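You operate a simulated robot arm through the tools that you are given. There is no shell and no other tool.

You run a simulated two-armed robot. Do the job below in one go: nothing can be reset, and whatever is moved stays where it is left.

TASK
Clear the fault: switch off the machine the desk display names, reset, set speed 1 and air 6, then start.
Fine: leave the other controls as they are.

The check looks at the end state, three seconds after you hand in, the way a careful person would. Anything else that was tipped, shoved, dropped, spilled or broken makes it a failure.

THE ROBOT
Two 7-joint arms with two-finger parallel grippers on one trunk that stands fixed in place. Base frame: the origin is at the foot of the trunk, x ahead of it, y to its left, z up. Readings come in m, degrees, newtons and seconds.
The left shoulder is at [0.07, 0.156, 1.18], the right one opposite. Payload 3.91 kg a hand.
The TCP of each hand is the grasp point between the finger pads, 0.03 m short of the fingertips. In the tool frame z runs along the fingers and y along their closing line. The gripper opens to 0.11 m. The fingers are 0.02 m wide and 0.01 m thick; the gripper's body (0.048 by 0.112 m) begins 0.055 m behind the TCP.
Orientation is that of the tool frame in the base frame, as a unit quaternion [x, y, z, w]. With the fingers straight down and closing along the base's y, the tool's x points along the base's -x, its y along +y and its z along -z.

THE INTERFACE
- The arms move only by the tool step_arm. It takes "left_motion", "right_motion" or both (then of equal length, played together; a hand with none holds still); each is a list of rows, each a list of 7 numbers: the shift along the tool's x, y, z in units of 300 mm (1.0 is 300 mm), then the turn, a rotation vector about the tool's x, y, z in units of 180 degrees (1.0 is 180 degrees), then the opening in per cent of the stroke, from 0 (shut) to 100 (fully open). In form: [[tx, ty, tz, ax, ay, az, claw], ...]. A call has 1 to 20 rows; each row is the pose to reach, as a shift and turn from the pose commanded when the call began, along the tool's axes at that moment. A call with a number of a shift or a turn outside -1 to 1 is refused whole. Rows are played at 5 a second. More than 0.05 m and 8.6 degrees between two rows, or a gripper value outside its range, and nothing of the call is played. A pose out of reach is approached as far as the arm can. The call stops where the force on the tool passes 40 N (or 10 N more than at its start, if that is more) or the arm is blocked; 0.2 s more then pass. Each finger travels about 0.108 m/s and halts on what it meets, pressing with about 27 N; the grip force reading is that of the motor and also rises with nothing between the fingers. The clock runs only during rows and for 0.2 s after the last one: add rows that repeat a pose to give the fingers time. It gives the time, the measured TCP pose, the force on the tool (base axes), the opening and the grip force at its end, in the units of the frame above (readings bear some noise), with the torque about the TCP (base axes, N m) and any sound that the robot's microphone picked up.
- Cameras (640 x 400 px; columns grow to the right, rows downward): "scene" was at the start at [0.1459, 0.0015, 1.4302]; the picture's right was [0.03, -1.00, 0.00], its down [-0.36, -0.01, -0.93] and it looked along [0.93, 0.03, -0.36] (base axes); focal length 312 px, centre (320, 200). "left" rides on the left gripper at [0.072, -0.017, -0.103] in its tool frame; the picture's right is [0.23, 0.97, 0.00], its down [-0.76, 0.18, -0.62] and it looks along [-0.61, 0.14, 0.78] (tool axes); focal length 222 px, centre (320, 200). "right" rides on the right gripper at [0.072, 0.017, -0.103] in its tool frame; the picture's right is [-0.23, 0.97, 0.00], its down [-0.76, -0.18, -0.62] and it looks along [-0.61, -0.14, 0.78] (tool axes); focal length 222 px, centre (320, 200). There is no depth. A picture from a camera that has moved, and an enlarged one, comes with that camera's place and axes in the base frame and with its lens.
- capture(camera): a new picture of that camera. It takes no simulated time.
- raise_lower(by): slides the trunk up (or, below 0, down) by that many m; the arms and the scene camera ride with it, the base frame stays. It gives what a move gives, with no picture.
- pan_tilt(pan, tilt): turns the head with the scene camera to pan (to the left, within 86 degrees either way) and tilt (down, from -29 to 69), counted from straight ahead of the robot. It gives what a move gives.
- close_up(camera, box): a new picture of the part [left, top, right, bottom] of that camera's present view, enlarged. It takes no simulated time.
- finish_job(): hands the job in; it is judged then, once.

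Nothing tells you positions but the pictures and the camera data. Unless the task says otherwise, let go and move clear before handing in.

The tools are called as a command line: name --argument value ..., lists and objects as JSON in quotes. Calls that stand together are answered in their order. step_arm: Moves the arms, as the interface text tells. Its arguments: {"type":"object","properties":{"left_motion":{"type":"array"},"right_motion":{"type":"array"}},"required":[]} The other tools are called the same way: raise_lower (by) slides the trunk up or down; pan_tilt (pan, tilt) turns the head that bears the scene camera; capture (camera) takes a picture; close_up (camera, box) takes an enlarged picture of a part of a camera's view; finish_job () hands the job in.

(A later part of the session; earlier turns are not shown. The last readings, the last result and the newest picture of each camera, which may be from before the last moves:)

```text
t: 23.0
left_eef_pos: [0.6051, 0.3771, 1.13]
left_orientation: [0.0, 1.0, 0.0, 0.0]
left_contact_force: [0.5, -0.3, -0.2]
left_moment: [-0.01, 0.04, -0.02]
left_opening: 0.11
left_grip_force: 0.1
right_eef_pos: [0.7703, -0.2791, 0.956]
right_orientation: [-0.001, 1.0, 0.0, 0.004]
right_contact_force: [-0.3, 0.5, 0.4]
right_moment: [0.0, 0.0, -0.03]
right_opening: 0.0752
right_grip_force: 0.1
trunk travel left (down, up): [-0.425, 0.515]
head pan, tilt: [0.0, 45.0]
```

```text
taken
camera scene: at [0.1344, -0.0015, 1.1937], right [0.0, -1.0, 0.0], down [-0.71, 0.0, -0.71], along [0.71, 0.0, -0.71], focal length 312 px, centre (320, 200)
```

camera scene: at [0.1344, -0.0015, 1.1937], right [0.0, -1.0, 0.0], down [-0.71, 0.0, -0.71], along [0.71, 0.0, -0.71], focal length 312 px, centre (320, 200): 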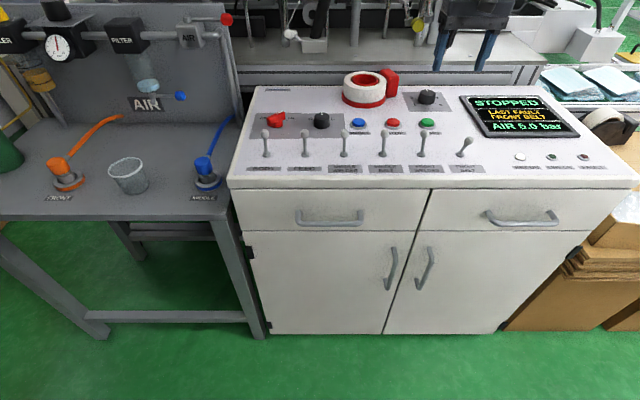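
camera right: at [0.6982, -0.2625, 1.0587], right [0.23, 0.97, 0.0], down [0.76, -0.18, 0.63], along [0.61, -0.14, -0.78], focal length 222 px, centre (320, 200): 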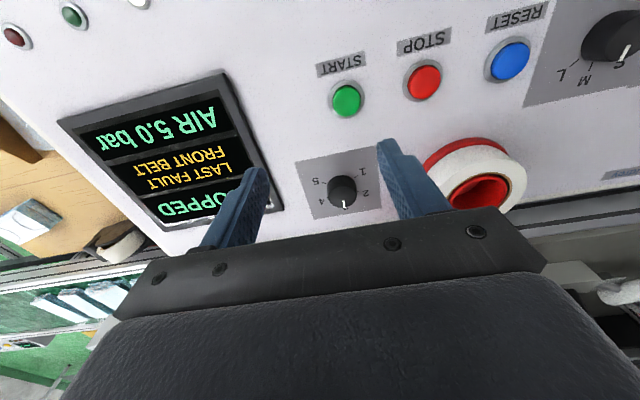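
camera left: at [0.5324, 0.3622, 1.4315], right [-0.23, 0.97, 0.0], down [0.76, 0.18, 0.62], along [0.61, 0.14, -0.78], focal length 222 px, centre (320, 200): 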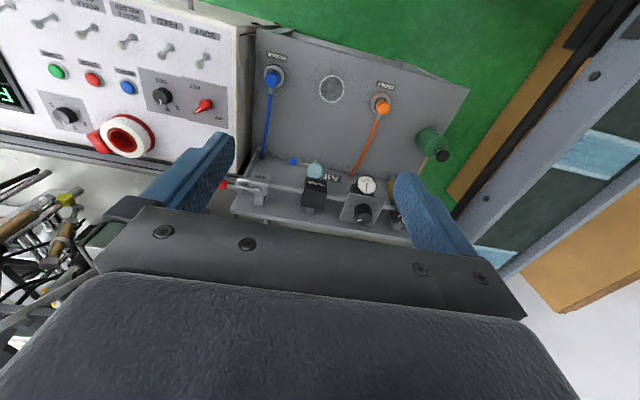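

The fingers are open to 75 mm, level with the knob's y. I'll move above the speed knob at (0.891,-0.2765) while pre-rotating the hand 60° clockwise so I can turn it 120° counter-clockwise in one go.

step_arm --right_motion '[[-0.0574, 0.001, 0, 0, 0, 0.0476, 68], [-0.1149, 0.0025, 0, 0, 0, 0.0952, 68], [-0.1723, 0.004, 0, 0, 0, 0.1429, 68], [-0.2297, 0.005, 0, 0, 0, 0.1905, 68], [-0.2871, 0.0065, 0, 0, 0, 0.2381, 68], [-0.3446, 0.008, 0, 0, 0, 0.2857, 68], [-0.402, 0.009, 0, 0, 0, 0.3333, 68], [-0.402, 0.009, 0, 0, 0, 0.3333, 68]]'

capture --camera "right"

capture --camera "scene"

```text
t: 24.8
left_eef_pos: [0.6033, 0.378, 1.1279]
left_orientation: [0.0, 1.0, 0.0, 0.0]
left_contact_force: [0.4, 0.3, -0.4]
left_moment: [0.0, 0.05, -0.02]
left_opening: 0.1101
left_grip_force: 0.0
right_eef_pos: [0.8915, -0.2754, 0.9583]
right_orientation: [0.501, 0.865, 0.001, 0.004]
right_contact_force: [-0.1, -0.4, -0.7]
right_moment: [0.0, 0.0, 0.0]
right_opening: 0.0747
right_grip_force: 0.0
trunk travel left (down, up): [-0.425, 0.515]
head pan, tilt: [0.0, 45.0]
```

```text
taken
camera right: at [0.8699, -0.2046, 1.0611], right [0.96, 0.29, 0.01], down [0.22, -0.75, 0.62], along [0.19, -0.6, -0.78], focal length 222 px, centre (320, 200)
```

right: 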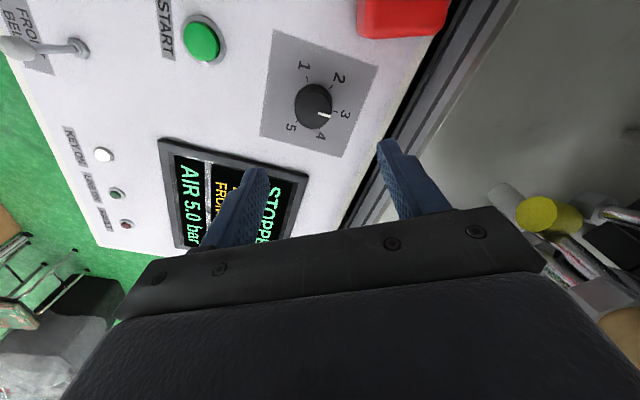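

```text
taken
camera scene: at [0.1339, -0.001, 1.1938], right [0.0, -1.0, 0.0], down [-0.71, 0.0, -0.71], along [0.71, 0.0, -0.71], focal length 312 px, centre (320, 200)
```

scene: 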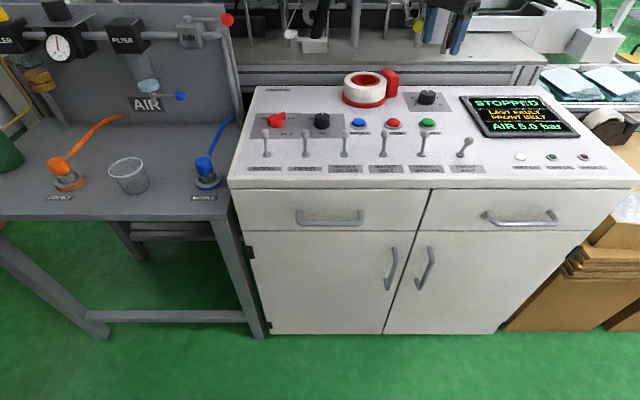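

close_up --camera "right" --box '[250, 20, 410, 170]'

close_up --camera "scene" --box '[380, 0, 540, 130]'

```text
2.67 times, centred on (330, 95) of right
camera zoom: at [0.8699, -0.2046, 1.0611], right [0.96, 0.29, 0.01], down [0.22, -0.75, 0.62], along [0.19, -0.6, -0.78], focal length 592 px, centre (293, 480)
```

zoom: 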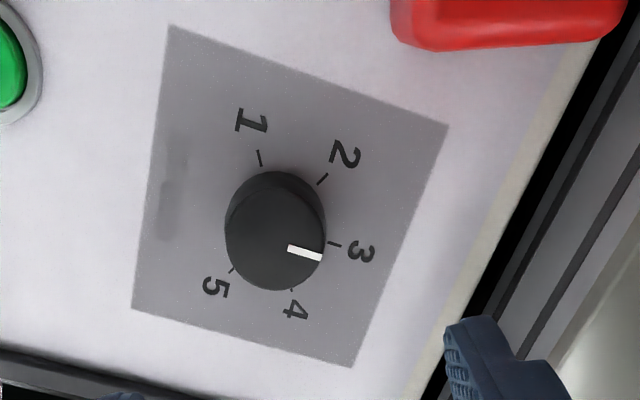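

```text
3.08 times, centred on (460, 65) of scene
camera zoom: at [0.1339, -0.001, 1.1938], right [0.0, -1.0, 0.0], down [-0.71, 0.0, -0.71], along [0.71, 0.0, -0.71], focal length 960 px, centre (-111, 615)
```

zoom: 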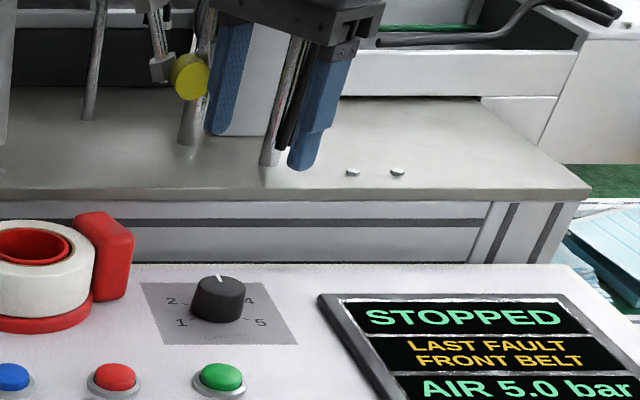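

Comparing both cameras, I put the knob centre at about (0.888,-0.2765) with its top at 0.82. I'll descend so the fingers straddle it, tips just above the panel.

step_arm --right_motion '[[0.0033, -0.0165, 0.1333, 0, 0, 0, 68], [0.0033, -0.0165, 0.2667, 0, 0, 0, 68], [0.0033, -0.0165, 0.3433, 0, 0, 0, 68], [0.0033, -0.0165, 0.4, 0, 0, 0, 68], [0.0033, -0.0165, 0.4, 0, 0, 0, 68]]'

capture --camera "right"

close_up --camera "scene" --box '[380, 40, 500, 130]'

```text
t: 26.0
left_eef_pos: [0.6033, 0.3784, 1.1284]
left_orientation: [0.0, 1.0, 0.0, -0.001]
left_contact_force: [0.9, -0.2, 0.1]
left_moment: [0.01, -0.04, -0.02]
left_opening: 0.1099
left_grip_force: 0.1
right_eef_pos: [0.8871, -0.2767, 0.8382]
right_orientation: [0.5, 0.866, 0.002, 0.004]
right_contact_force: [0.8, -0.4, -0.5]
right_moment: [0.01, -0.01, 0.0]
right_opening: 0.075
right_grip_force: 0.1
trunk travel left (down, up): [-0.425, 0.515]
head pan, tilt: [0.0, 45.0]
```

```text
taken
camera right: at [0.866, -0.2065, 0.9397], right [0.96, 0.29, 0.01], down [0.22, -0.75, 0.62], along [0.19, -0.6, -0.78], focal length 222 px, centre (320, 200)
```

right: 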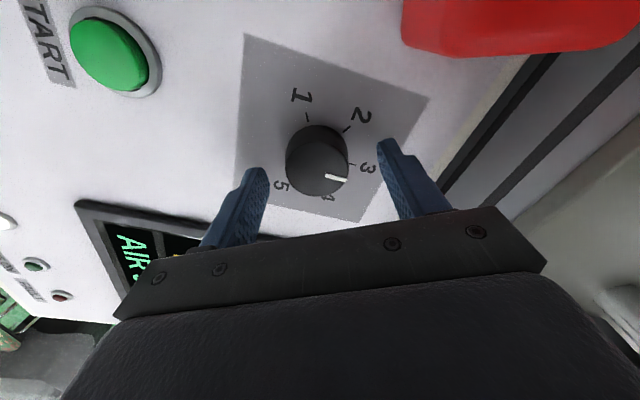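

```text
4.44 times, centred on (440, 85) of scene
camera zoom: at [0.1341, -0.001, 1.1937], right [0.0, -1.0, 0.0], down [-0.71, 0.0, -0.71], along [0.71, 0.0, -0.71], focal length 1387 px, centre (-213, 711)
```

zoom: 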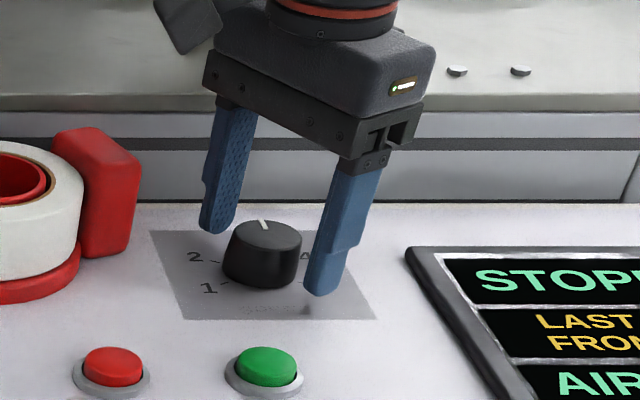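

The knob sits centred between the fingers. I'll close the grip on it.

step_arm --right_motion '[[0, 0, 0, 0, 0, 0, 35], [0, 0, 0, 0, 0, 0, 20], [0, 0, 0, 0, 0, 0, 20]]'

close_up --camera "right" --box '[220, 60, 420, 230]'

close_up --camera "scene" --box '[380, 40, 500, 130]'

```text
t: 26.8
left_eef_pos: [0.6045, 0.3775, 1.1286]
left_orientation: [-0.001, 1.0, 0.0, 0.001]
left_contact_force: [0.5, 0.1, -0.1]
left_moment: [-0.04, 0.01, 0.0]
left_opening: 0.11
left_grip_force: 0.1
right_eef_pos: [0.8867, -0.2789, 0.8381]
right_orientation: [0.501, 0.865, 0.001, 0.002]
right_contact_force: [-13.6, -3.3, -4.0]
right_moment: [-0.46, 0.36, 0.02]
right_opening: 0.0408
right_grip_force: 44.6
trunk travel left (down, up): [-0.425, 0.515]
head pan, tilt: [0.0, 45.0]
```

```text
2.35 times, centred on (320, 145) of right
camera zoom: at [0.8654, -0.2072, 0.9392], right [0.96, 0.29, 0.01], down [0.22, -0.75, 0.62], along [0.19, -0.6, -0.78], focal length 523 px, centre (320, 329)
```

zoom: 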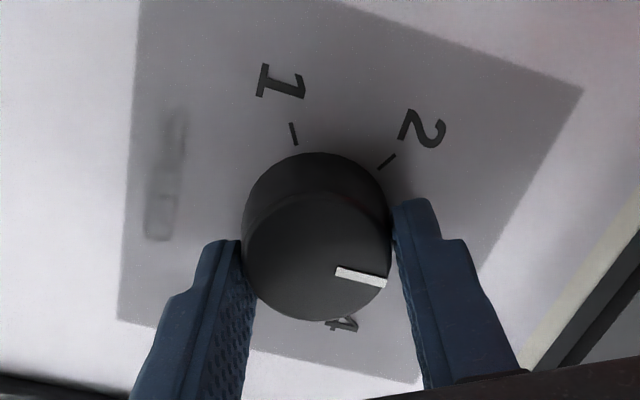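

```text
4.44 times, centred on (440, 85) of scene
camera zoom: at [0.1338, -0.0014, 1.1937], right [0.0, -1.0, 0.0], down [-0.71, 0.0, -0.71], along [0.71, 0.0, -0.71], focal length 1387 px, centre (-213, 711)
```

zoom: 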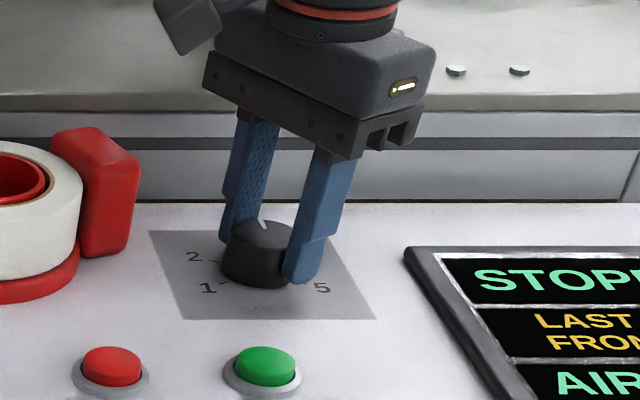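

The grip is on the knob (41 mm wide), with a slight sideways load that suggests the centre is 2 mm nearer to me. I'll correct that and turn the first 60° counter-clockwise toward 2.

step_arm --right_motion '[[0, -0.0075, 0, 0, 0, 0, 20], [0, -0.0075, 0, 0, 0, -0.0417, 20], [0, -0.0075, 0, 0, 0, -0.0833, 20], [0, -0.0075, 0, 0, 0, -0.125, 20], [0, -0.0075, 0, 0, 0, -0.1667, 20], [0, -0.0075, 0, 0, 0, -0.2083, 20], [0, -0.0075, 0, 0, 0, -0.25, 20], [0, -0.0075, 0, 0, 0, -0.2917, 20], [0, -0.0075, 0, 0, 0, -0.3333, 20]]'

close_up --camera "right" --box '[220, 60, 420, 230]'

close_up --camera "scene" --box '[380, 40, 500, 130]'

```text
t: 28.3
left_eef_pos: [0.6082, 0.3761, 1.1268]
left_orientation: [0.002, 1.0, 0.001, -0.002]
left_contact_force: [0.5, -0.4, 0.9]
left_moment: [0.01, 0.01, 0.01]
left_opening: 0.11
left_grip_force: 0.0
right_eef_pos: [0.8866, -0.2756, 0.8365]
right_orientation: [0.182, 0.983, 0.003, 0.005]
right_contact_force: [27.6, 27.7, -11.4]
right_moment: [0.62, -1.5, -0.11]
right_opening: 0.0403
right_grip_force: 44.8
trunk travel left (down, up): [-0.425, 0.515]
head pan, tilt: [0.0, 45.0]
stopped in row 7 (right hand): the force on the tool passed its limit at 41 N (the readings are from after the stop); the commanded pose is now the measured one
```

```text
2.35 times, centred on (320, 145) of right
camera zoom: at [0.8257, -0.2352, 0.9394], right [0.56, 0.83, 0.01], down [0.64, -0.44, 0.63], along [0.53, -0.35, -0.78], focal length 523 px, centre (320, 329)
```

zoom: 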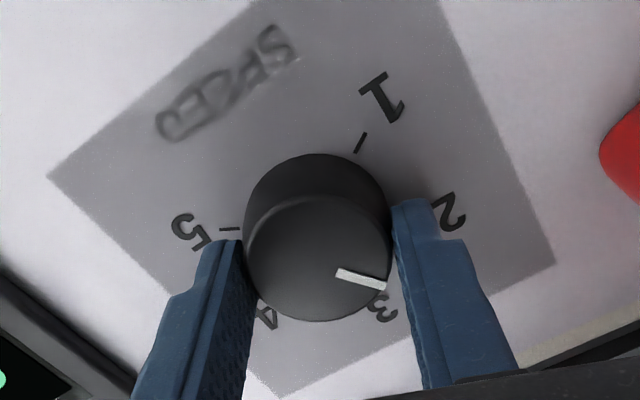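

```text
4.44 times, centred on (440, 85) of scene
camera zoom: at [0.137, 0.0002, 1.1932], right [0.0, -1.0, 0.0], down [-0.71, 0.0, -0.71], along [0.71, 0.0, -0.71], focal length 1387 px, centre (-213, 711)
```

zoom: 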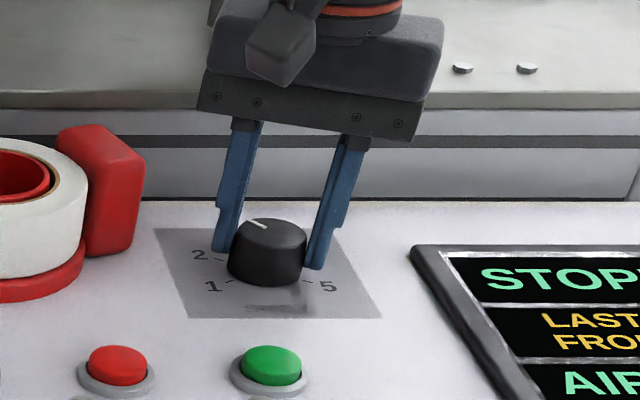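

The knob has turned about 39° but the side force hit the limit: the readings fit a knob centre at (0.8845,-0.275), with my hand 4.5 mm off. I'll open the fingers, see whether the knob stays, and re-centre.

step_arm --right_motion '[[0, 0, 0, 0, 0, 0, 45], [0, 0, 0, 0, 0, 0, 60], [0.0072, -0.0006, 0, 0, 0, 0, 60], [0.0072, -0.0006, 0, 0, 0, 0, 60]]'

close_up --camera "right" --box '[220, 60, 420, 230]'

close_up --camera "scene" --box '[380, 40, 500, 130]'

```text
t: 29.3
left_eef_pos: [0.6052, 0.3771, 1.1281]
left_orientation: [0.001, 1.0, 0.0, 0.0]
left_contact_force: [-0.1, -0.7, -0.6]
left_moment: [0.01, 0.01, 0.0]
left_opening: 0.1101
left_grip_force: 0.1
right_eef_pos: [0.8832, -0.2782, 0.8383]
right_orientation: [0.182, 0.983, 0.002, 0.005]
right_contact_force: [0.5, -1.0, -0.2]
right_moment: [0.02, 0.01, 0.0]
right_opening: 0.0657
right_grip_force: 0.1
trunk travel left (down, up): [-0.425, 0.515]
head pan, tilt: [0.0, 45.0]
```

```text
2.35 times, centred on (320, 145) of right
camera zoom: at [0.8215, -0.2364, 0.9409], right [0.56, 0.83, 0.01], down [0.64, -0.44, 0.63], along [0.52, -0.35, -0.78], focal length 523 px, centre (320, 329)
```

zoom: 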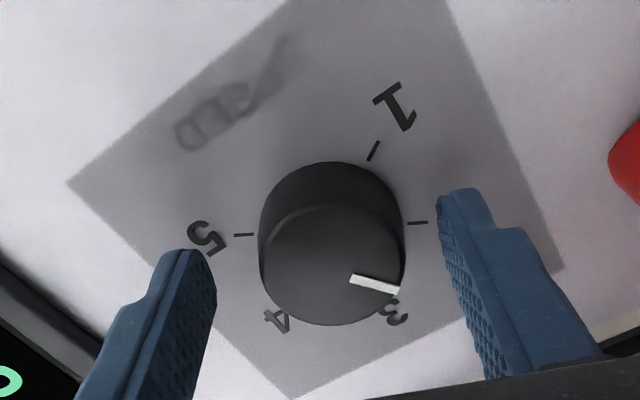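

```text
4.44 times, centred on (440, 85) of scene
camera zoom: at [0.1345, -0.0009, 1.1936], right [0.0, -1.0, 0.0], down [-0.71, 0.0, -0.71], along [0.71, 0.0, -0.71], focal length 1387 px, centre (-213, 711)
```

zoom: 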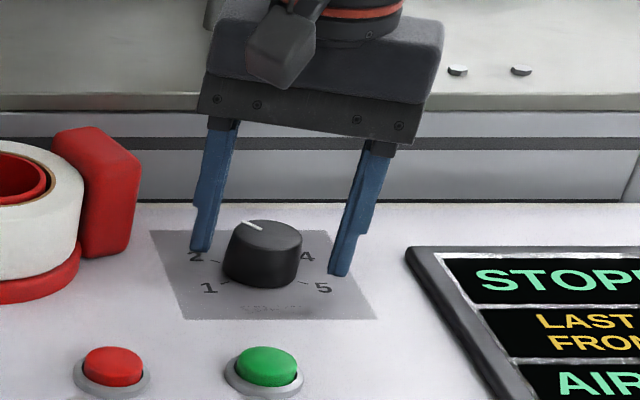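

The knob stays put where it was left, part-way to 2, and the hand is now well centred around it. I'll nudge by about 1 mm and re-grip.

step_arm --right_motion '[[-0.001, 0.0047, 0, 0, 0, 0, 60], [-0.001, 0.0047, 0, 0, 0, 0, 30], [-0.001, 0.0047, 0, 0, 0, 0, 20], [-0.001, 0.0047, 0, 0, 0, 0, 20]]'

```text
t: 30.3
left_eef_pos: [0.6064, 0.3768, 1.1276]
left_orientation: [0.0, 1.0, -0.001, -0.001]
left_contact_force: [0.2, 0.2, 0.5]
left_moment: [-0.01, 0.03, -0.02]
left_opening: 0.1104
left_grip_force: 0.1
right_eef_pos: [0.8853, -0.2757, 0.8387]
right_orientation: [0.182, 0.983, 0.001, 0.005]
right_contact_force: [8.9, 17.1, -2.9]
right_moment: [0.56, -0.47, 0.01]
right_opening: 0.0402
right_grip_force: 45.3
trunk travel left (down, up): [-0.425, 0.515]
head pan, tilt: [0.0, 45.0]
```

The force shows the hand should sit about 1.5 mm further along the closing line; I'll shift and re-check while holding.

step_arm --right_motion '[[0, 0.005, 0, 0, 0, 0, 20], [0, 0.005, 0, 0, 0, 0, 20]]'

```text
t: 30.9
left_eef_pos: [0.606, 0.3782, 1.127]
left_orientation: [0.001, 1.0, 0.0, -0.001]
left_contact_force: [0.3, -0.5, -1.2]
left_moment: [0.01, -0.02, -0.01]
left_opening: 0.11
left_grip_force: 0.0
right_eef_pos: [0.8845, -0.2759, 0.8379]
right_orientation: [0.182, 0.983, 0.002, 0.005]
right_contact_force: [2.7, 14.7, -0.9]
right_moment: [0.33, 0.03, -0.02]
right_opening: 0.0402
right_grip_force: 45.3
trunk travel left (down, up): [-0.425, 0.515]
head pan, tilt: [0.0, 45.0]
```

step_arm --right_motion '[[0, 0.008, 0, 0, 0, 0, 20], [0, 0.008, 0, 0, 0, 0, 20], [0, 0.008, 0, 0, 0, 0, 20]]'

close_up --camera "right" --box '[220, 60, 420, 230]'

```text
t: 31.7
left_eef_pos: [0.6037, 0.3752, 1.1281]
left_orientation: [0.001, 1.0, -0.001, 0.0]
left_contact_force: [0.2, 0.7, 0.0]
left_moment: [0.01, -0.02, -0.01]
left_opening: 0.1101
left_grip_force: 0.1
right_eef_pos: [0.8848, -0.2746, 0.8383]
right_orientation: [0.182, 0.983, 0.002, 0.006]
right_contact_force: [-8.6, -2.3, 0.7]
right_moment: [-0.11, 1.01, -0.03]
right_opening: 0.0401
right_grip_force: 44.9
trunk travel left (down, up): [-0.425, 0.515]
head pan, tilt: [0.0, 45.0]
```

```text
2.35 times, centred on (320, 145) of right
camera zoom: at [0.823, -0.2334, 0.941], right [0.56, 0.83, 0.01], down [0.64, -0.44, 0.63], along [0.52, -0.35, -0.78], focal length 523 px, centre (320, 329)
```

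zoom: 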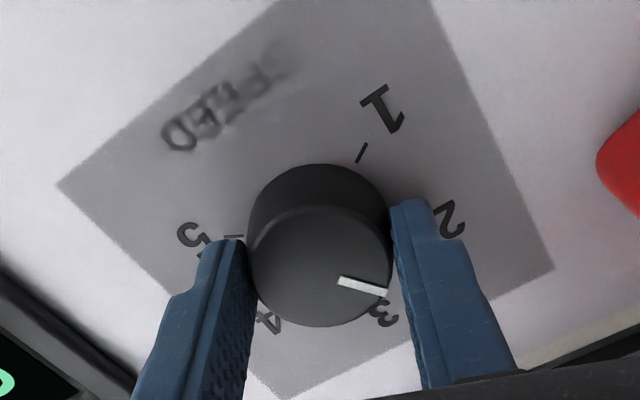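

The load is now nearly balanced and the hand is centred. I'll turn another 27° counter-clockwise and check the force.

step_arm --right_motion '[[0, 0, 0, 0, 0, -0.0375, 20], [0, 0, 0, 0, 0, -0.075, 20], [0, 0, 0, 0, 0, -0.1125, 20], [0, 0, 0, 0, 0, -0.15, 20], [0, 0, 0, 0, 0, -0.15, 20]]'

close_up --camera "scene" --box '[380, 40, 500, 130]'

```text
t: 32.9
left_eef_pos: [0.6047, 0.3749, 1.1288]
left_orientation: [0.001, 1.0, 0.0, 0.0]
left_contact_force: [0.1, -0.3, 0.4]
left_moment: [0.04, 0.02, 0.0]
left_opening: 0.1101
left_grip_force: 0.1
right_eef_pos: [0.885, -0.2739, 0.8395]
right_orientation: [-0.054, 0.999, 0.001, 0.005]
right_contact_force: [-17.9, -12.3, -2.6]
right_moment: [-0.56, 0.56, -0.03]
right_opening: 0.0401
right_grip_force: 45.0
trunk travel left (down, up): [-0.425, 0.515]
head pan, tilt: [0.0, 45.0]
```

```text
4.44 times, centred on (440, 85) of scene
camera zoom: at [0.1335, -0.0019, 1.1937], right [0.0, -1.0, 0.0], down [-0.71, 0.0, -0.71], along [0.71, 0.0, -0.71], focal length 1387 px, centre (-213, 711)
```

zoom: 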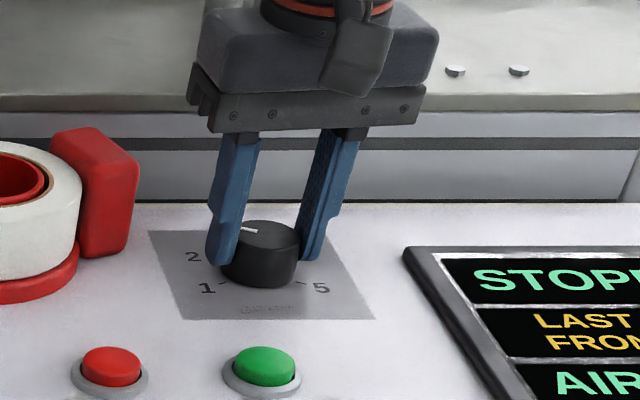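

It's turned about 66° in total now. I'll relieve the small side force and turn another 27°.

step_arm --right_motion '[[0.008, -0.005, 0, 0, 0, 0, 20], [0.008, -0.005, 0, 0, 0, -0.0375, 20], [0.008, -0.005, 0, 0, 0, -0.075, 20], [0.008, -0.005, 0, 0, 0, -0.1125, 20], [0.008, -0.005, 0, 0, 0, -0.15, 20], [0.008, -0.005, 0, 0, 0, -0.15, 20]]'

close_up --camera "scene" --box '[380, 40, 500, 130]'

close_up --camera "right" --box '[220, 60, 420, 230]'

```text
t: 34.1
left_eef_pos: [0.6067, 0.3765, 1.128]
left_orientation: [0.0, 1.0, 0.0, 0.0]
left_contact_force: [0.5, 1.3, 0.5]
left_moment: [-0.02, 0.0, 0.03]
left_opening: 0.1102
left_grip_force: 0.1
right_eef_pos: [0.8845, -0.2751, 0.8387]
right_orientation: [-0.267, 0.964, -0.002, 0.007]
right_contact_force: [5.8, -7.2, -5.7]
right_moment: [0.59, -1.1, 0.03]
right_opening: 0.04
right_grip_force: 45.0
right hand out of reach, approached as far as the arm can: row 5
trunk travel left (down, up): [-0.425, 0.515]
head pan, tilt: [0.0, 45.0]
stopped in row 5 (right hand): the force on the tool passed its limit at 49 N (the readings are from after the stop); the commanded pose is now the measured one
```

```text
4.44 times, centred on (440, 85) of scene
camera zoom: at [0.1347, -0.0009, 1.1937], right [0.0, -1.0, 0.0], down [-0.71, 0.0, -0.71], along [0.71, 0.0, -0.71], focal length 1387 px, centre (-213, 711)
```

zoom: 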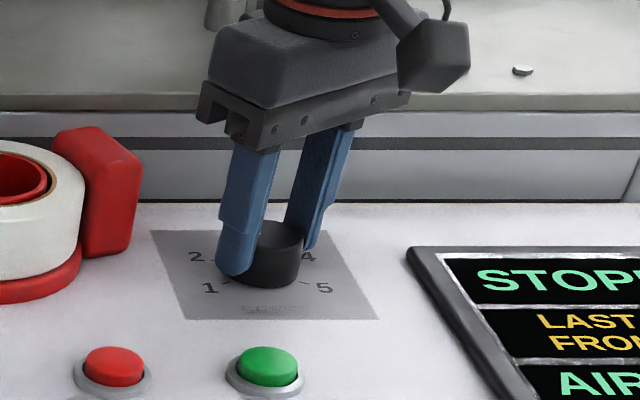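

```text
2.35 times, centred on (320, 145) of right
camera zoom: at [0.8127, -0.2976, 0.9406], right [-0.3, 0.95, -0.01], down [0.74, 0.24, 0.63], along [0.61, 0.19, -0.77], focal length 523 px, centre (320, 329)
```

zoom: 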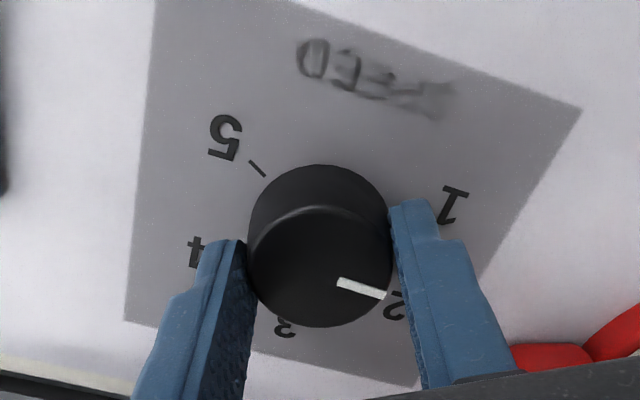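

The wrist reached its limit at about 91° of knob turn. I'll release, rotate the hand back clockwise 50° without touching the knob, and re-grip.

step_arm --right_motion '[[0, 0, 0, 0, 0, 0, 45], [0, 0, 0, 0, 0, 0, 62], [0, 0, 0, 0, 0, 0, 62], [0, 0, 0, 0, 0, 0.0463, 62], [0, 0, 0, 0, 0, 0.0926, 62], [0, 0, 0, 0, 0, 0.1389, 62], [0, 0, 0, 0, 0, 0.1852, 62], [0, 0, 0, 0, 0, 0.2315, 62], [0, 0, 0, 0, 0, 0.2778, 62], [0, 0, 0, 0, 0, 0.2778, 62]]'

close_up --camera "scene" --box '[380, 40, 500, 130]'

close_up --camera "right" --box '[220, 60, 420, 230]'

```text
t: 36.3
left_eef_pos: [0.6059, 0.3757, 1.1285]
left_orientation: [0.001, 1.0, 0.0, 0.0]
left_contact_force: [-1.3, 0.3, -0.4]
left_moment: [0.02, -0.02, 0.01]
left_opening: 0.11
left_grip_force: 0.1
right_eef_pos: [0.8827, -0.2747, 0.8387]
right_orientation: [0.166, 0.986, 0.002, 0.007]
right_contact_force: [-0.1, -0.1, 0.0]
right_moment: [-0.04, 0.04, 0.01]
right_opening: 0.0681
right_grip_force: 0.1
trunk travel left (down, up): [-0.425, 0.515]
head pan, tilt: [0.0, 45.0]
```

```text
4.44 times, centred on (440, 85) of scene
camera zoom: at [0.1344, -0.0011, 1.1937], right [0.0, -1.0, 0.0], down [-0.71, 0.0, -0.71], along [0.71, 0.0, -0.71], focal length 1387 px, centre (-213, 711)
```

zoom: 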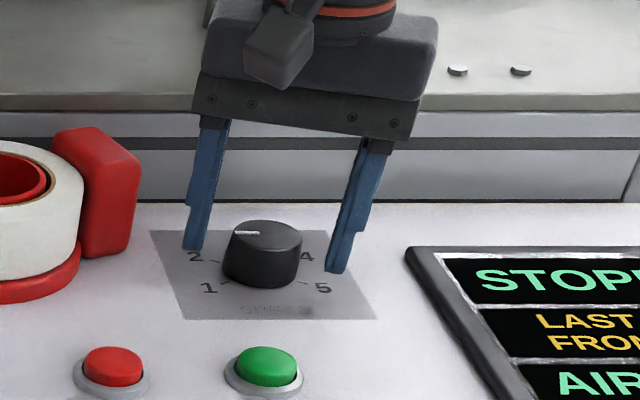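

```text
2.35 times, centred on (320, 145) of right
camera zoom: at [0.8198, -0.2348, 0.9416], right [0.53, 0.85, 0.01], down [0.65, -0.42, 0.63], along [0.54, -0.33, -0.77], focal length 523 px, centre (320, 329)
```

zoom: 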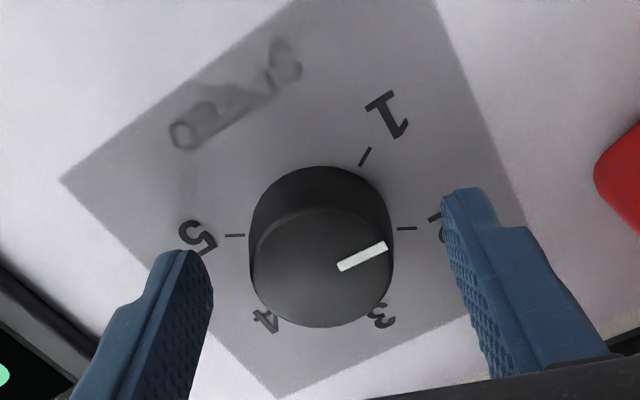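

close_up --camera "scene" --box '[410, 80, 450, 110]'

close_up --camera "right" --box '[280, 110, 380, 175]'

```text
13.33 times, centred on (430, 95) of scene
camera zoom: at [0.1344, -0.0011, 1.1937], right [0.0, -1.0, 0.0], down [-0.71, 0.0, -0.71], along [0.71, 0.0, -0.71], focal length 4162 px, centre (-1147, 1600)
```

zoom: 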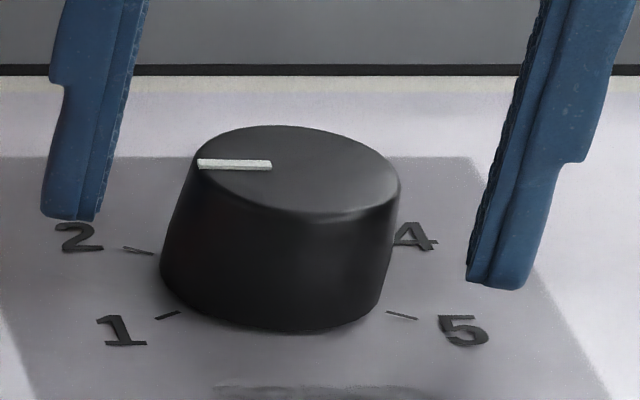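

```text
6.15 times, centred on (330, 142) of right
camera zoom: at [0.8198, -0.2348, 0.9416], right [0.53, 0.85, 0.01], down [0.65, -0.42, 0.63], along [0.54, -0.33, -0.77], focal length 1367 px, centre (258, 554)
```

zoom: 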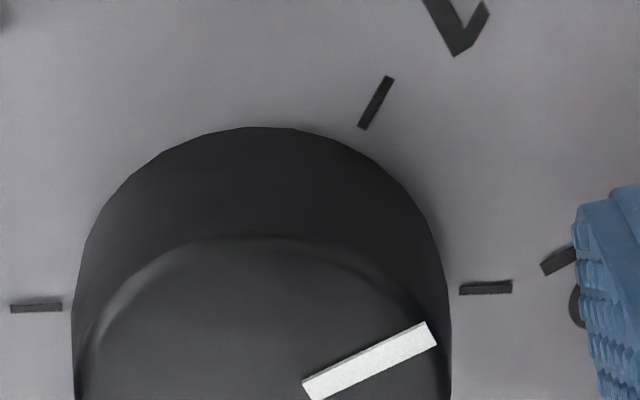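

The pointer now reads about 89–90° (midway between 2 and 1), so roughly 31° remains. The hand is centred, so I'll grip again here.

step_arm --right_motion '[[0, 0.001, 0, 0, 0, 0, 40], [0, 0.001, 0, 0, 0, 0, 20], [0, 0.001, 0, 0, 0, 0, 20], [0, 0.001, 0, 0, 0, 0, 20]]'

```text
t: 37.3
left_eef_pos: [0.6057, 0.377, 1.1287]
left_orientation: [0.001, 1.0, 0.0, 0.0]
left_contact_force: [-0.8, 0.0, 0.2]
left_moment: [-0.01, 0.01, 0.03]
left_opening: 0.11
left_grip_force: 0.0
right_eef_pos: [0.8829, -0.2733, 0.8387]
right_orientation: [0.166, 0.986, 0.001, 0.007]
right_contact_force: [-1.4, -0.6, -0.9]
right_moment: [-0.09, 0.22, 0.02]
right_opening: 0.0402
right_grip_force: 45.2
trunk travel left (down, up): [-0.425, 0.515]
head pan, tilt: [0.0, 45.0]
```

The grip is balanced with almost no side force. I'll turn 31° counter-clockwise, release, and check the pointer.

step_arm --right_motion '[[0, 0, 0, 0, 0, -0.043, 20], [0, 0, 0, 0, 0, -0.086, 20], [0, 0, 0, 0, 0, -0.129, 20], [0, 0, 0, 0, 0, -0.172, 20], [0, 0, 0, 0, 0, -0.172, 20]]'

close_up --camera "right" --box '[220, 60, 420, 230]'

close_up --camera "scene" --box '[380, 40, 500, 130]'

```text
t: 38.5
left_eef_pos: [0.605, 0.3753, 1.128]
left_orientation: [0.0, 1.0, 0.001, 0.0]
left_contact_force: [0.1, 0.3, -0.2]
left_moment: [0.0, 0.06, 0.01]
left_opening: 0.1102
left_grip_force: 0.1
right_eef_pos: [0.8835, -0.2735, 0.8395]
right_orientation: [-0.104, 0.995, -0.001, 0.008]
right_contact_force: [-1.9, -7.0, -0.4]
right_moment: [0.14, -0.91, 0.07]
right_opening: 0.0406
right_grip_force: 45.3
trunk travel left (down, up): [-0.425, 0.515]
head pan, tilt: [0.0, 45.0]
```

```text
2.35 times, centred on (320, 145) of right
camera zoom: at [0.8083, -0.2736, 0.9415], right [0.02, 1.0, 0.0], down [0.77, -0.02, 0.64], along [0.64, -0.01, -0.77], focal length 523 px, centre (320, 329)
```

zoom: 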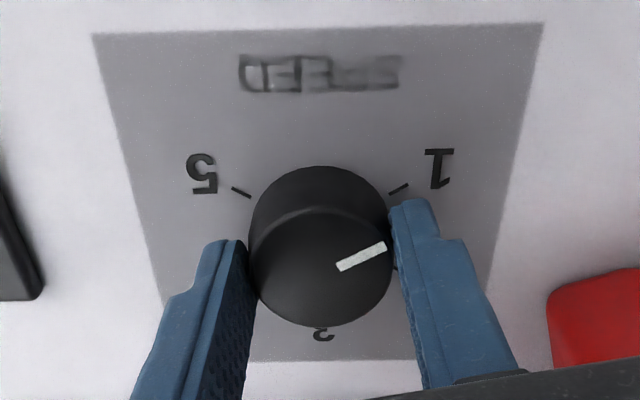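

```text
4.44 times, centred on (440, 85) of scene
camera zoom: at [0.1342, -0.0016, 1.1937], right [0.0, -1.0, 0.0], down [-0.71, 0.0, -0.71], along [0.71, 0.0, -0.71], focal length 1387 px, centre (-213, 711)
```

zoom: 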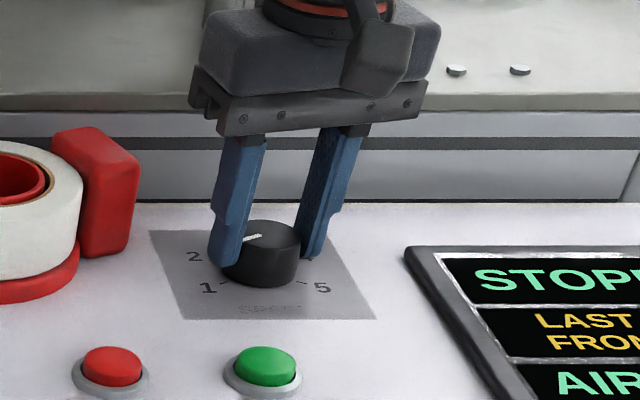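

By my measurement the pointer is now near 116–121°, close to the 1 tick at 120°. I'll release and lift to inspect it from the scene camera and hand camera.

step_arm --right_motion '[[0, 0, 0, 0, 0, 0, 45], [0, 0, 0, 0, 0, 0, 65], [0, 0, -0.1, 0, 0, 0, 65], [0, 0, -0.25, 0, 0, 0, 65], [0, 0, -0.25, 0, 0, 0, 65]]'

close_up --camera "right" --box '[270, 80, 370, 180]'

close_up --camera "scene" --box '[410, 80, 450, 110]'

```text
t: 39.7
left_eef_pos: [0.6075, 0.3766, 1.127]
left_orientation: [0.002, 1.0, -0.001, -0.002]
left_contact_force: [0.5, 0.5, 0.4]
left_moment: [0.02, 0.0, 0.0]
left_opening: 0.1101
left_grip_force: 0.0
right_eef_pos: [0.882, -0.2748, 0.9143]
right_orientation: [-0.103, 0.995, 0.0, 0.006]
right_contact_force: [0.2, 0.3, 0.1]
right_moment: [0.01, 0.03, 0.0]
right_opening: 0.0714
right_grip_force: 0.1
trunk travel left (down, up): [-0.425, 0.515]
head pan, tilt: [0.0, 45.0]
```

```text
4.00 times, centred on (320, 130) of right
camera zoom: at [0.8073, -0.2733, 1.016], right [0.02, 1.0, 0.0], down [0.77, -0.02, 0.63], along [0.63, -0.01, -0.77], focal length 888 px, centre (320, 480)
```

zoom: 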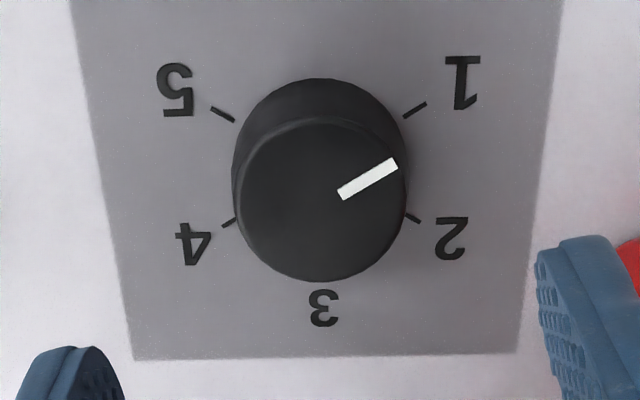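

```text
13.33 times, centred on (430, 95) of scene
camera zoom: at [0.135, -0.0012, 1.1935], right [0.0, -1.0, 0.0], down [-0.71, 0.0, -0.71], along [0.71, 0.0, -0.71], focal length 4162 px, centre (-1147, 1600)
```

zoom: 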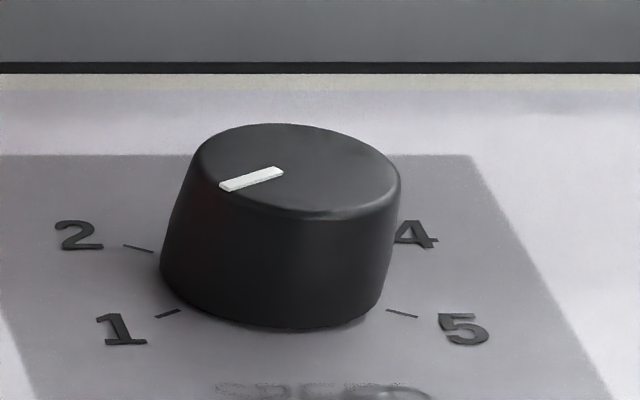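

The pointer lies parallel to the "1" tick, so speed is set to 1. Next I'll retract the right hand, raise the trunk, and bring the left hand to the air regulator.

step_arm --right_motion '[[0.1, 0, -0.1, 0, 0, 0, 65], [0.25, 0, -0.15, 0, 0, 0.03, 50], [0.4, 0, -0.2, 0, 0, 0.065, 30], [0.5, 0, -0.2, 0, 0, 0.065, 0]]'

raise_lower --by 0.25

capture --camera "scene"

```text
t: 40.7
left_eef_pos: [0.6052, 0.3766, 1.1291]
left_orientation: [0.0, 1.0, 0.001, 0.0]
left_contact_force: [0.4, 0.2, -0.4]
left_moment: [0.01, -0.02, -0.02]
left_opening: 0.11
left_grip_force: 0.0
right_eef_pos: [0.7344, -0.3044, 0.9722]
right_orientation: [-0.002, 1.0, 0.0, 0.009]
right_contact_force: [-0.6, 0.4, 0.0]
right_moment: [0.02, 0.01, -0.03]
right_opening: 0.0
right_grip_force: 26.9
trunk travel left (down, up): [-0.425, 0.515]
head pan, tilt: [0.0, 45.0]
```

```text
t: 43.2
left_eef_pos: [0.6054, 0.3757, 1.3767]
left_orientation: [0.001, 1.0, 0.001, 0.001]
left_contact_force: [0.9, 0.2, 0.5]
left_moment: [-0.03, 0.01, 0.03]
left_opening: 0.1101
left_grip_force: 0.0
right_eef_pos: [0.7348, -0.3048, 1.223]
right_orientation: [-0.002, 1.0, 0.0, 0.008]
right_contact_force: [0.1, -0.3, -0.7]
right_moment: [-0.01, 0.04, -0.02]
right_opening: 0.0
right_grip_force: 26.9
trunk travel left (down, up): [-0.675, 0.265]
head pan, tilt: [0.0, 45.0]
```

```text
taken
camera scene: at [0.1346, -0.001, 1.4436], right [0.0, -1.0, 0.0], down [-0.71, 0.0, -0.71], along [0.71, 0.0, -0.71], focal length 312 px, centre (320, 200)
```

scene: 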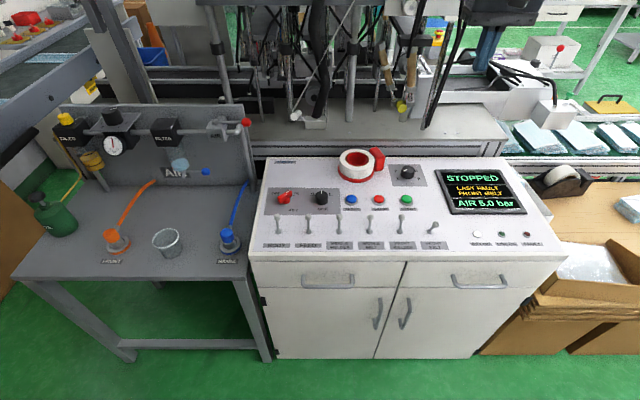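

All looks undisturbed and the display reads STOPPED. I'll move the left hand toward the regulator, staying high, to check reach and view it closely.

step_arm --left_motion '[[-0.093, 0.069, 0.084, 0, 0, 0, 100], [-0.186, 0.137, 0.169, 0, 0, 0, 100], [-0.279, 0.206, 0.253, 0, 0, 0, 100], [-0.371, 0.274, 0.337, 0, 0, 0, 100], [-0.464, 0.343, 0.421, 0, 0, 0, 100], [-0.557, 0.411, 0.506, 0, 0, 0, 100], [-0.65, 0.48, 0.59, 0, 0, 0, 100], [-0.65, 0.48, 0.59, 0, 0, 0, 100]]'

capture --camera "left"

capture --camera "scene"

```text
t: 45.0
left_eef_pos: [0.7991, 0.5195, 1.2008]
left_orientation: [0.001, 1.0, 0.0, -0.001]
left_contact_force: [0.5, -0.5, 0.4]
left_moment: [0.0, -0.01, 0.0]
left_opening: 0.1101
left_grip_force: 0.1
right_eef_pos: [0.7337, -0.305, 1.2228]
right_orientation: [-0.003, 1.0, 0.0, 0.007]
right_contact_force: [0.2, -0.6, -0.2]
right_moment: [0.0, -0.03, 0.02]
right_opening: 0.0002
right_grip_force: 27.1
trunk travel left (down, up): [-0.675, 0.265]
head pan, tilt: [0.0, 45.0]
```

```text
taken
camera left: at [0.7273, 0.5043, 1.3038], right [-0.23, 0.97, 0.0], down [0.76, 0.18, 0.62], along [0.61, 0.14, -0.78], focal length 222 px, centre (320, 200)
```

left: 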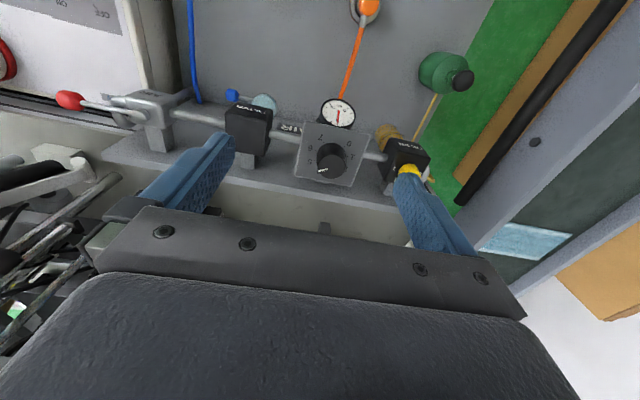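

```text
taken
camera scene: at [0.1334, -0.0014, 1.4438], right [0.0, -1.0, 0.0], down [-0.71, 0.0, -0.71], along [0.71, 0.0, -0.71], focal length 312 px, centre (320, 200)
```

scene: 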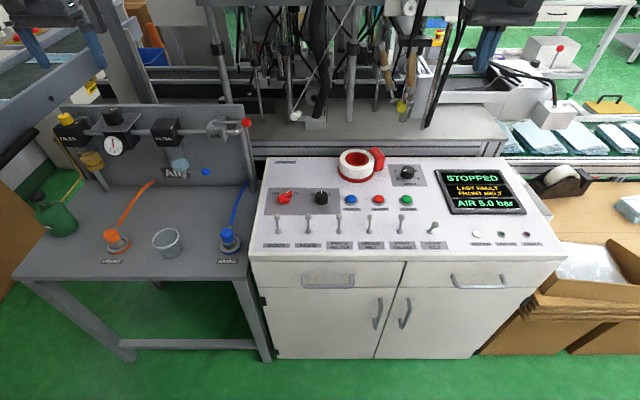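

close_up --camera "left" --box '[270, 90, 390, 200]'

close_up --camera "scene" --box '[50, 95, 170, 180]'

```text
3.64 times, centred on (330, 145) of left
camera zoom: at [0.7273, 0.5043, 1.3038], right [-0.23, 0.97, 0.0], down [0.76, 0.18, 0.62], along [0.61, 0.14, -0.78], focal length 808 px, centre (284, 400)
```

zoom: 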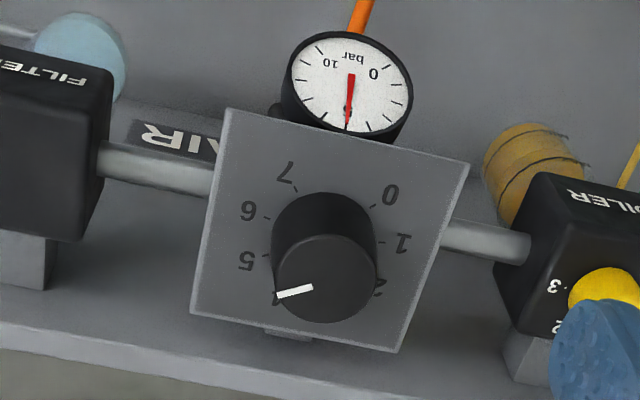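

```text
4.71 times, centred on (110, 138) of scene
camera zoom: at [0.1334, -0.0014, 1.4438], right [0.0, -1.0, 0.0], down [-0.71, 0.0, -0.71], along [0.71, 0.0, -0.71], focal length 1469 px, centre (1308, 494)
```

zoom: 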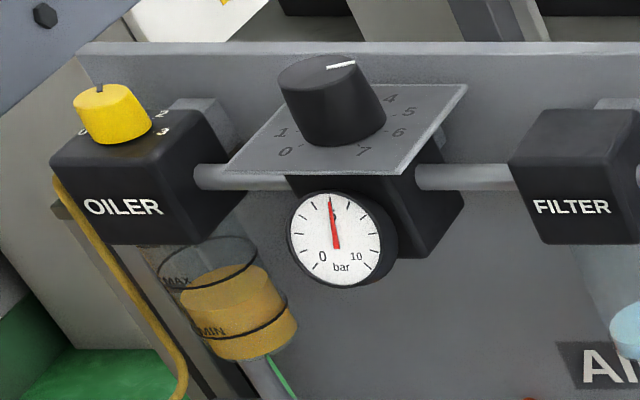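

Both views agree: the regulator knob is at (0.882,0.5565) with its top at z≈1.024 and plate at 0.995. I'll move above it, pre-rotated 20° counter-clockwise, so I can turn 40° clockwise.

step_arm --left_motion '[[-0.092, 0.041, 0.089, 0, 0, -0.037, 100], [-0.184, 0.082, 0.178, 0, 0, -0.074, 100], [-0.276, 0.123, 0.267, 0, 0, -0.111, 100], [-0.276, 0.123, 0.267, 0, 0, -0.111, 100]]'

capture --camera "left"

capture --camera "scene"

```text
t: 46.0
left_eef_pos: [0.8829, 0.5578, 1.1192]
left_orientation: [-0.174, 0.985, 0.0, -0.001]
left_contact_force: [-0.2, -0.3, -0.1]
left_moment: [0.0, -0.05, 0.01]
left_opening: 0.11
left_grip_force: 0.1
right_eef_pos: [0.7341, -0.3031, 1.2224]
right_orientation: [-0.001, 1.0, -0.001, 0.008]
right_contact_force: [0.0, -0.4, -0.3]
right_moment: [0.01, -0.01, -0.02]
right_opening: 0.0
right_grip_force: 27.3
trunk travel left (down, up): [-0.675, 0.265]
head pan, tilt: [0.0, 45.0]
```

```text
taken
camera left: at [0.8212, 0.5179, 1.2228], right [-0.55, 0.84, 0.0], down [0.66, 0.43, 0.62], along [0.52, 0.34, -0.78], focal length 222 px, centre (320, 200)
```

left: 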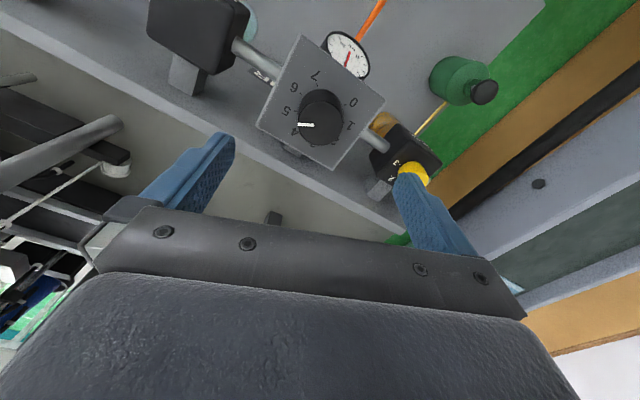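

```text
taken
camera scene: at [0.1337, -0.0009, 1.4438], right [0.0, -1.0, 0.0], down [-0.71, 0.0, -0.71], along [0.71, 0.0, -0.71], focal length 312 px, centre (320, 200)
```

scene: 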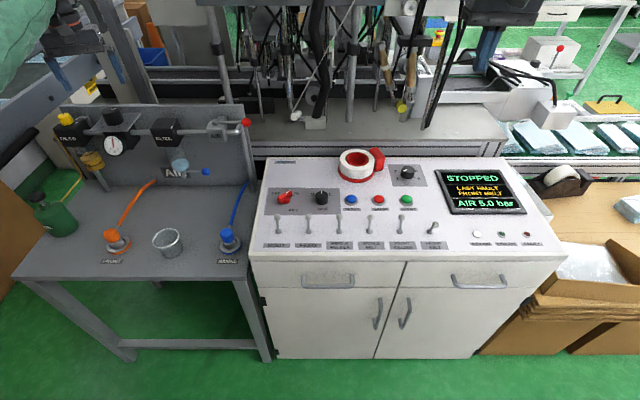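

close_up --camera "left" --box '[250, 60, 390, 160]'

```text
4.00 times, centred on (320, 110) of left
camera zoom: at [0.8212, 0.5179, 1.2228], right [-0.55, 0.84, 0.0], down [0.66, 0.43, 0.62], along [0.52, 0.34, -0.78], focal length 888 px, centre (320, 560)
```

zoom: 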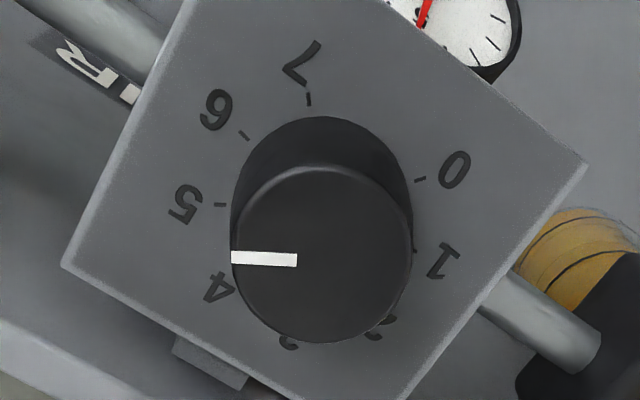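

The hand is centred over the knob within about 2 mm and the pointer is in line with 5. I'll descend with the fingers open around it.

step_arm --left_motion '[[0.0047, 0.0017, 0.1, 0, 0, 0, 75], [0.0047, 0.0017, 0.2, 0, 0, 0, 75], [0.0047, 0.0017, 0.26, 0, 0, 0, 75], [0.0047, 0.0017, 0.287, 0, 0, 0, 75], [0.0047, 0.0017, 0.287, 0, 0, 0, 75]]'

capture --camera "left"

close_up --camera "scene" --box '[50, 60, 190, 160]'

```text
t: 47.2
left_eef_pos: [0.8814, 0.556, 1.0358]
left_orientation: [-0.173, 0.985, 0.0, 0.001]
left_contact_force: [-0.3, 0.8, -0.3]
left_moment: [0.0, -0.03, -0.01]
left_opening: 0.0824
left_grip_force: 0.0
right_eef_pos: [0.7351, -0.3043, 1.2211]
right_orientation: [-0.002, 1.0, 0.0, 0.008]
right_contact_force: [0.4, 0.8, 0.4]
right_moment: [-0.02, 0.05, 0.0]
right_opening: 0.0001
right_grip_force: 26.7
trunk travel left (down, up): [-0.675, 0.265]
head pan, tilt: [0.0, 45.0]
```

```text
taken
camera left: at [0.8198, 0.5174, 1.1373], right [-0.55, 0.84, 0.0], down [0.66, 0.43, 0.62], along [0.52, 0.34, -0.78], focal length 222 px, centre (320, 200)
```

left: 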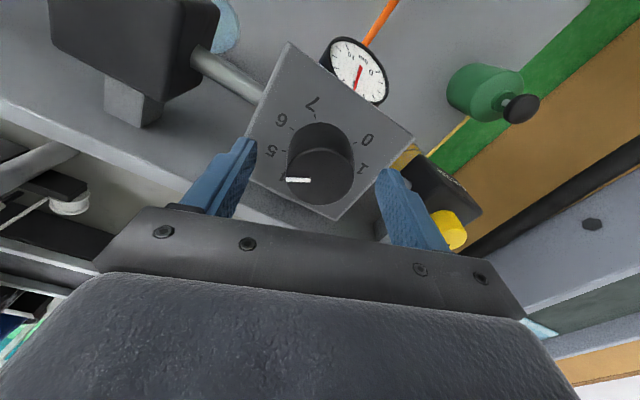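

```text
4.00 times, centred on (120, 110) of scene
camera zoom: at [0.1343, -0.0012, 1.4437], right [0.0, -1.0, 0.0], down [-0.71, 0.0, -0.71], along [0.71, 0.0, -0.71], focal length 1249 px, centre (1120, 560)
```

zoom: 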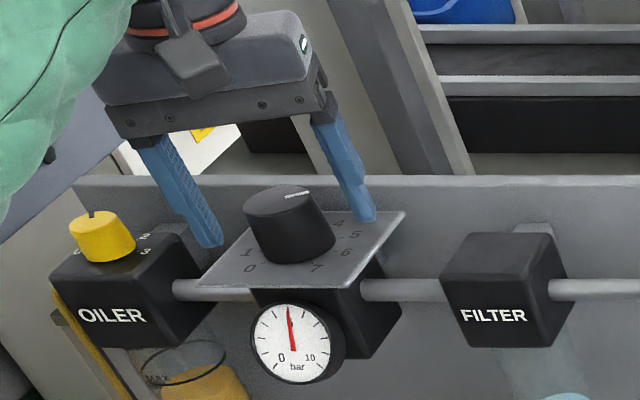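

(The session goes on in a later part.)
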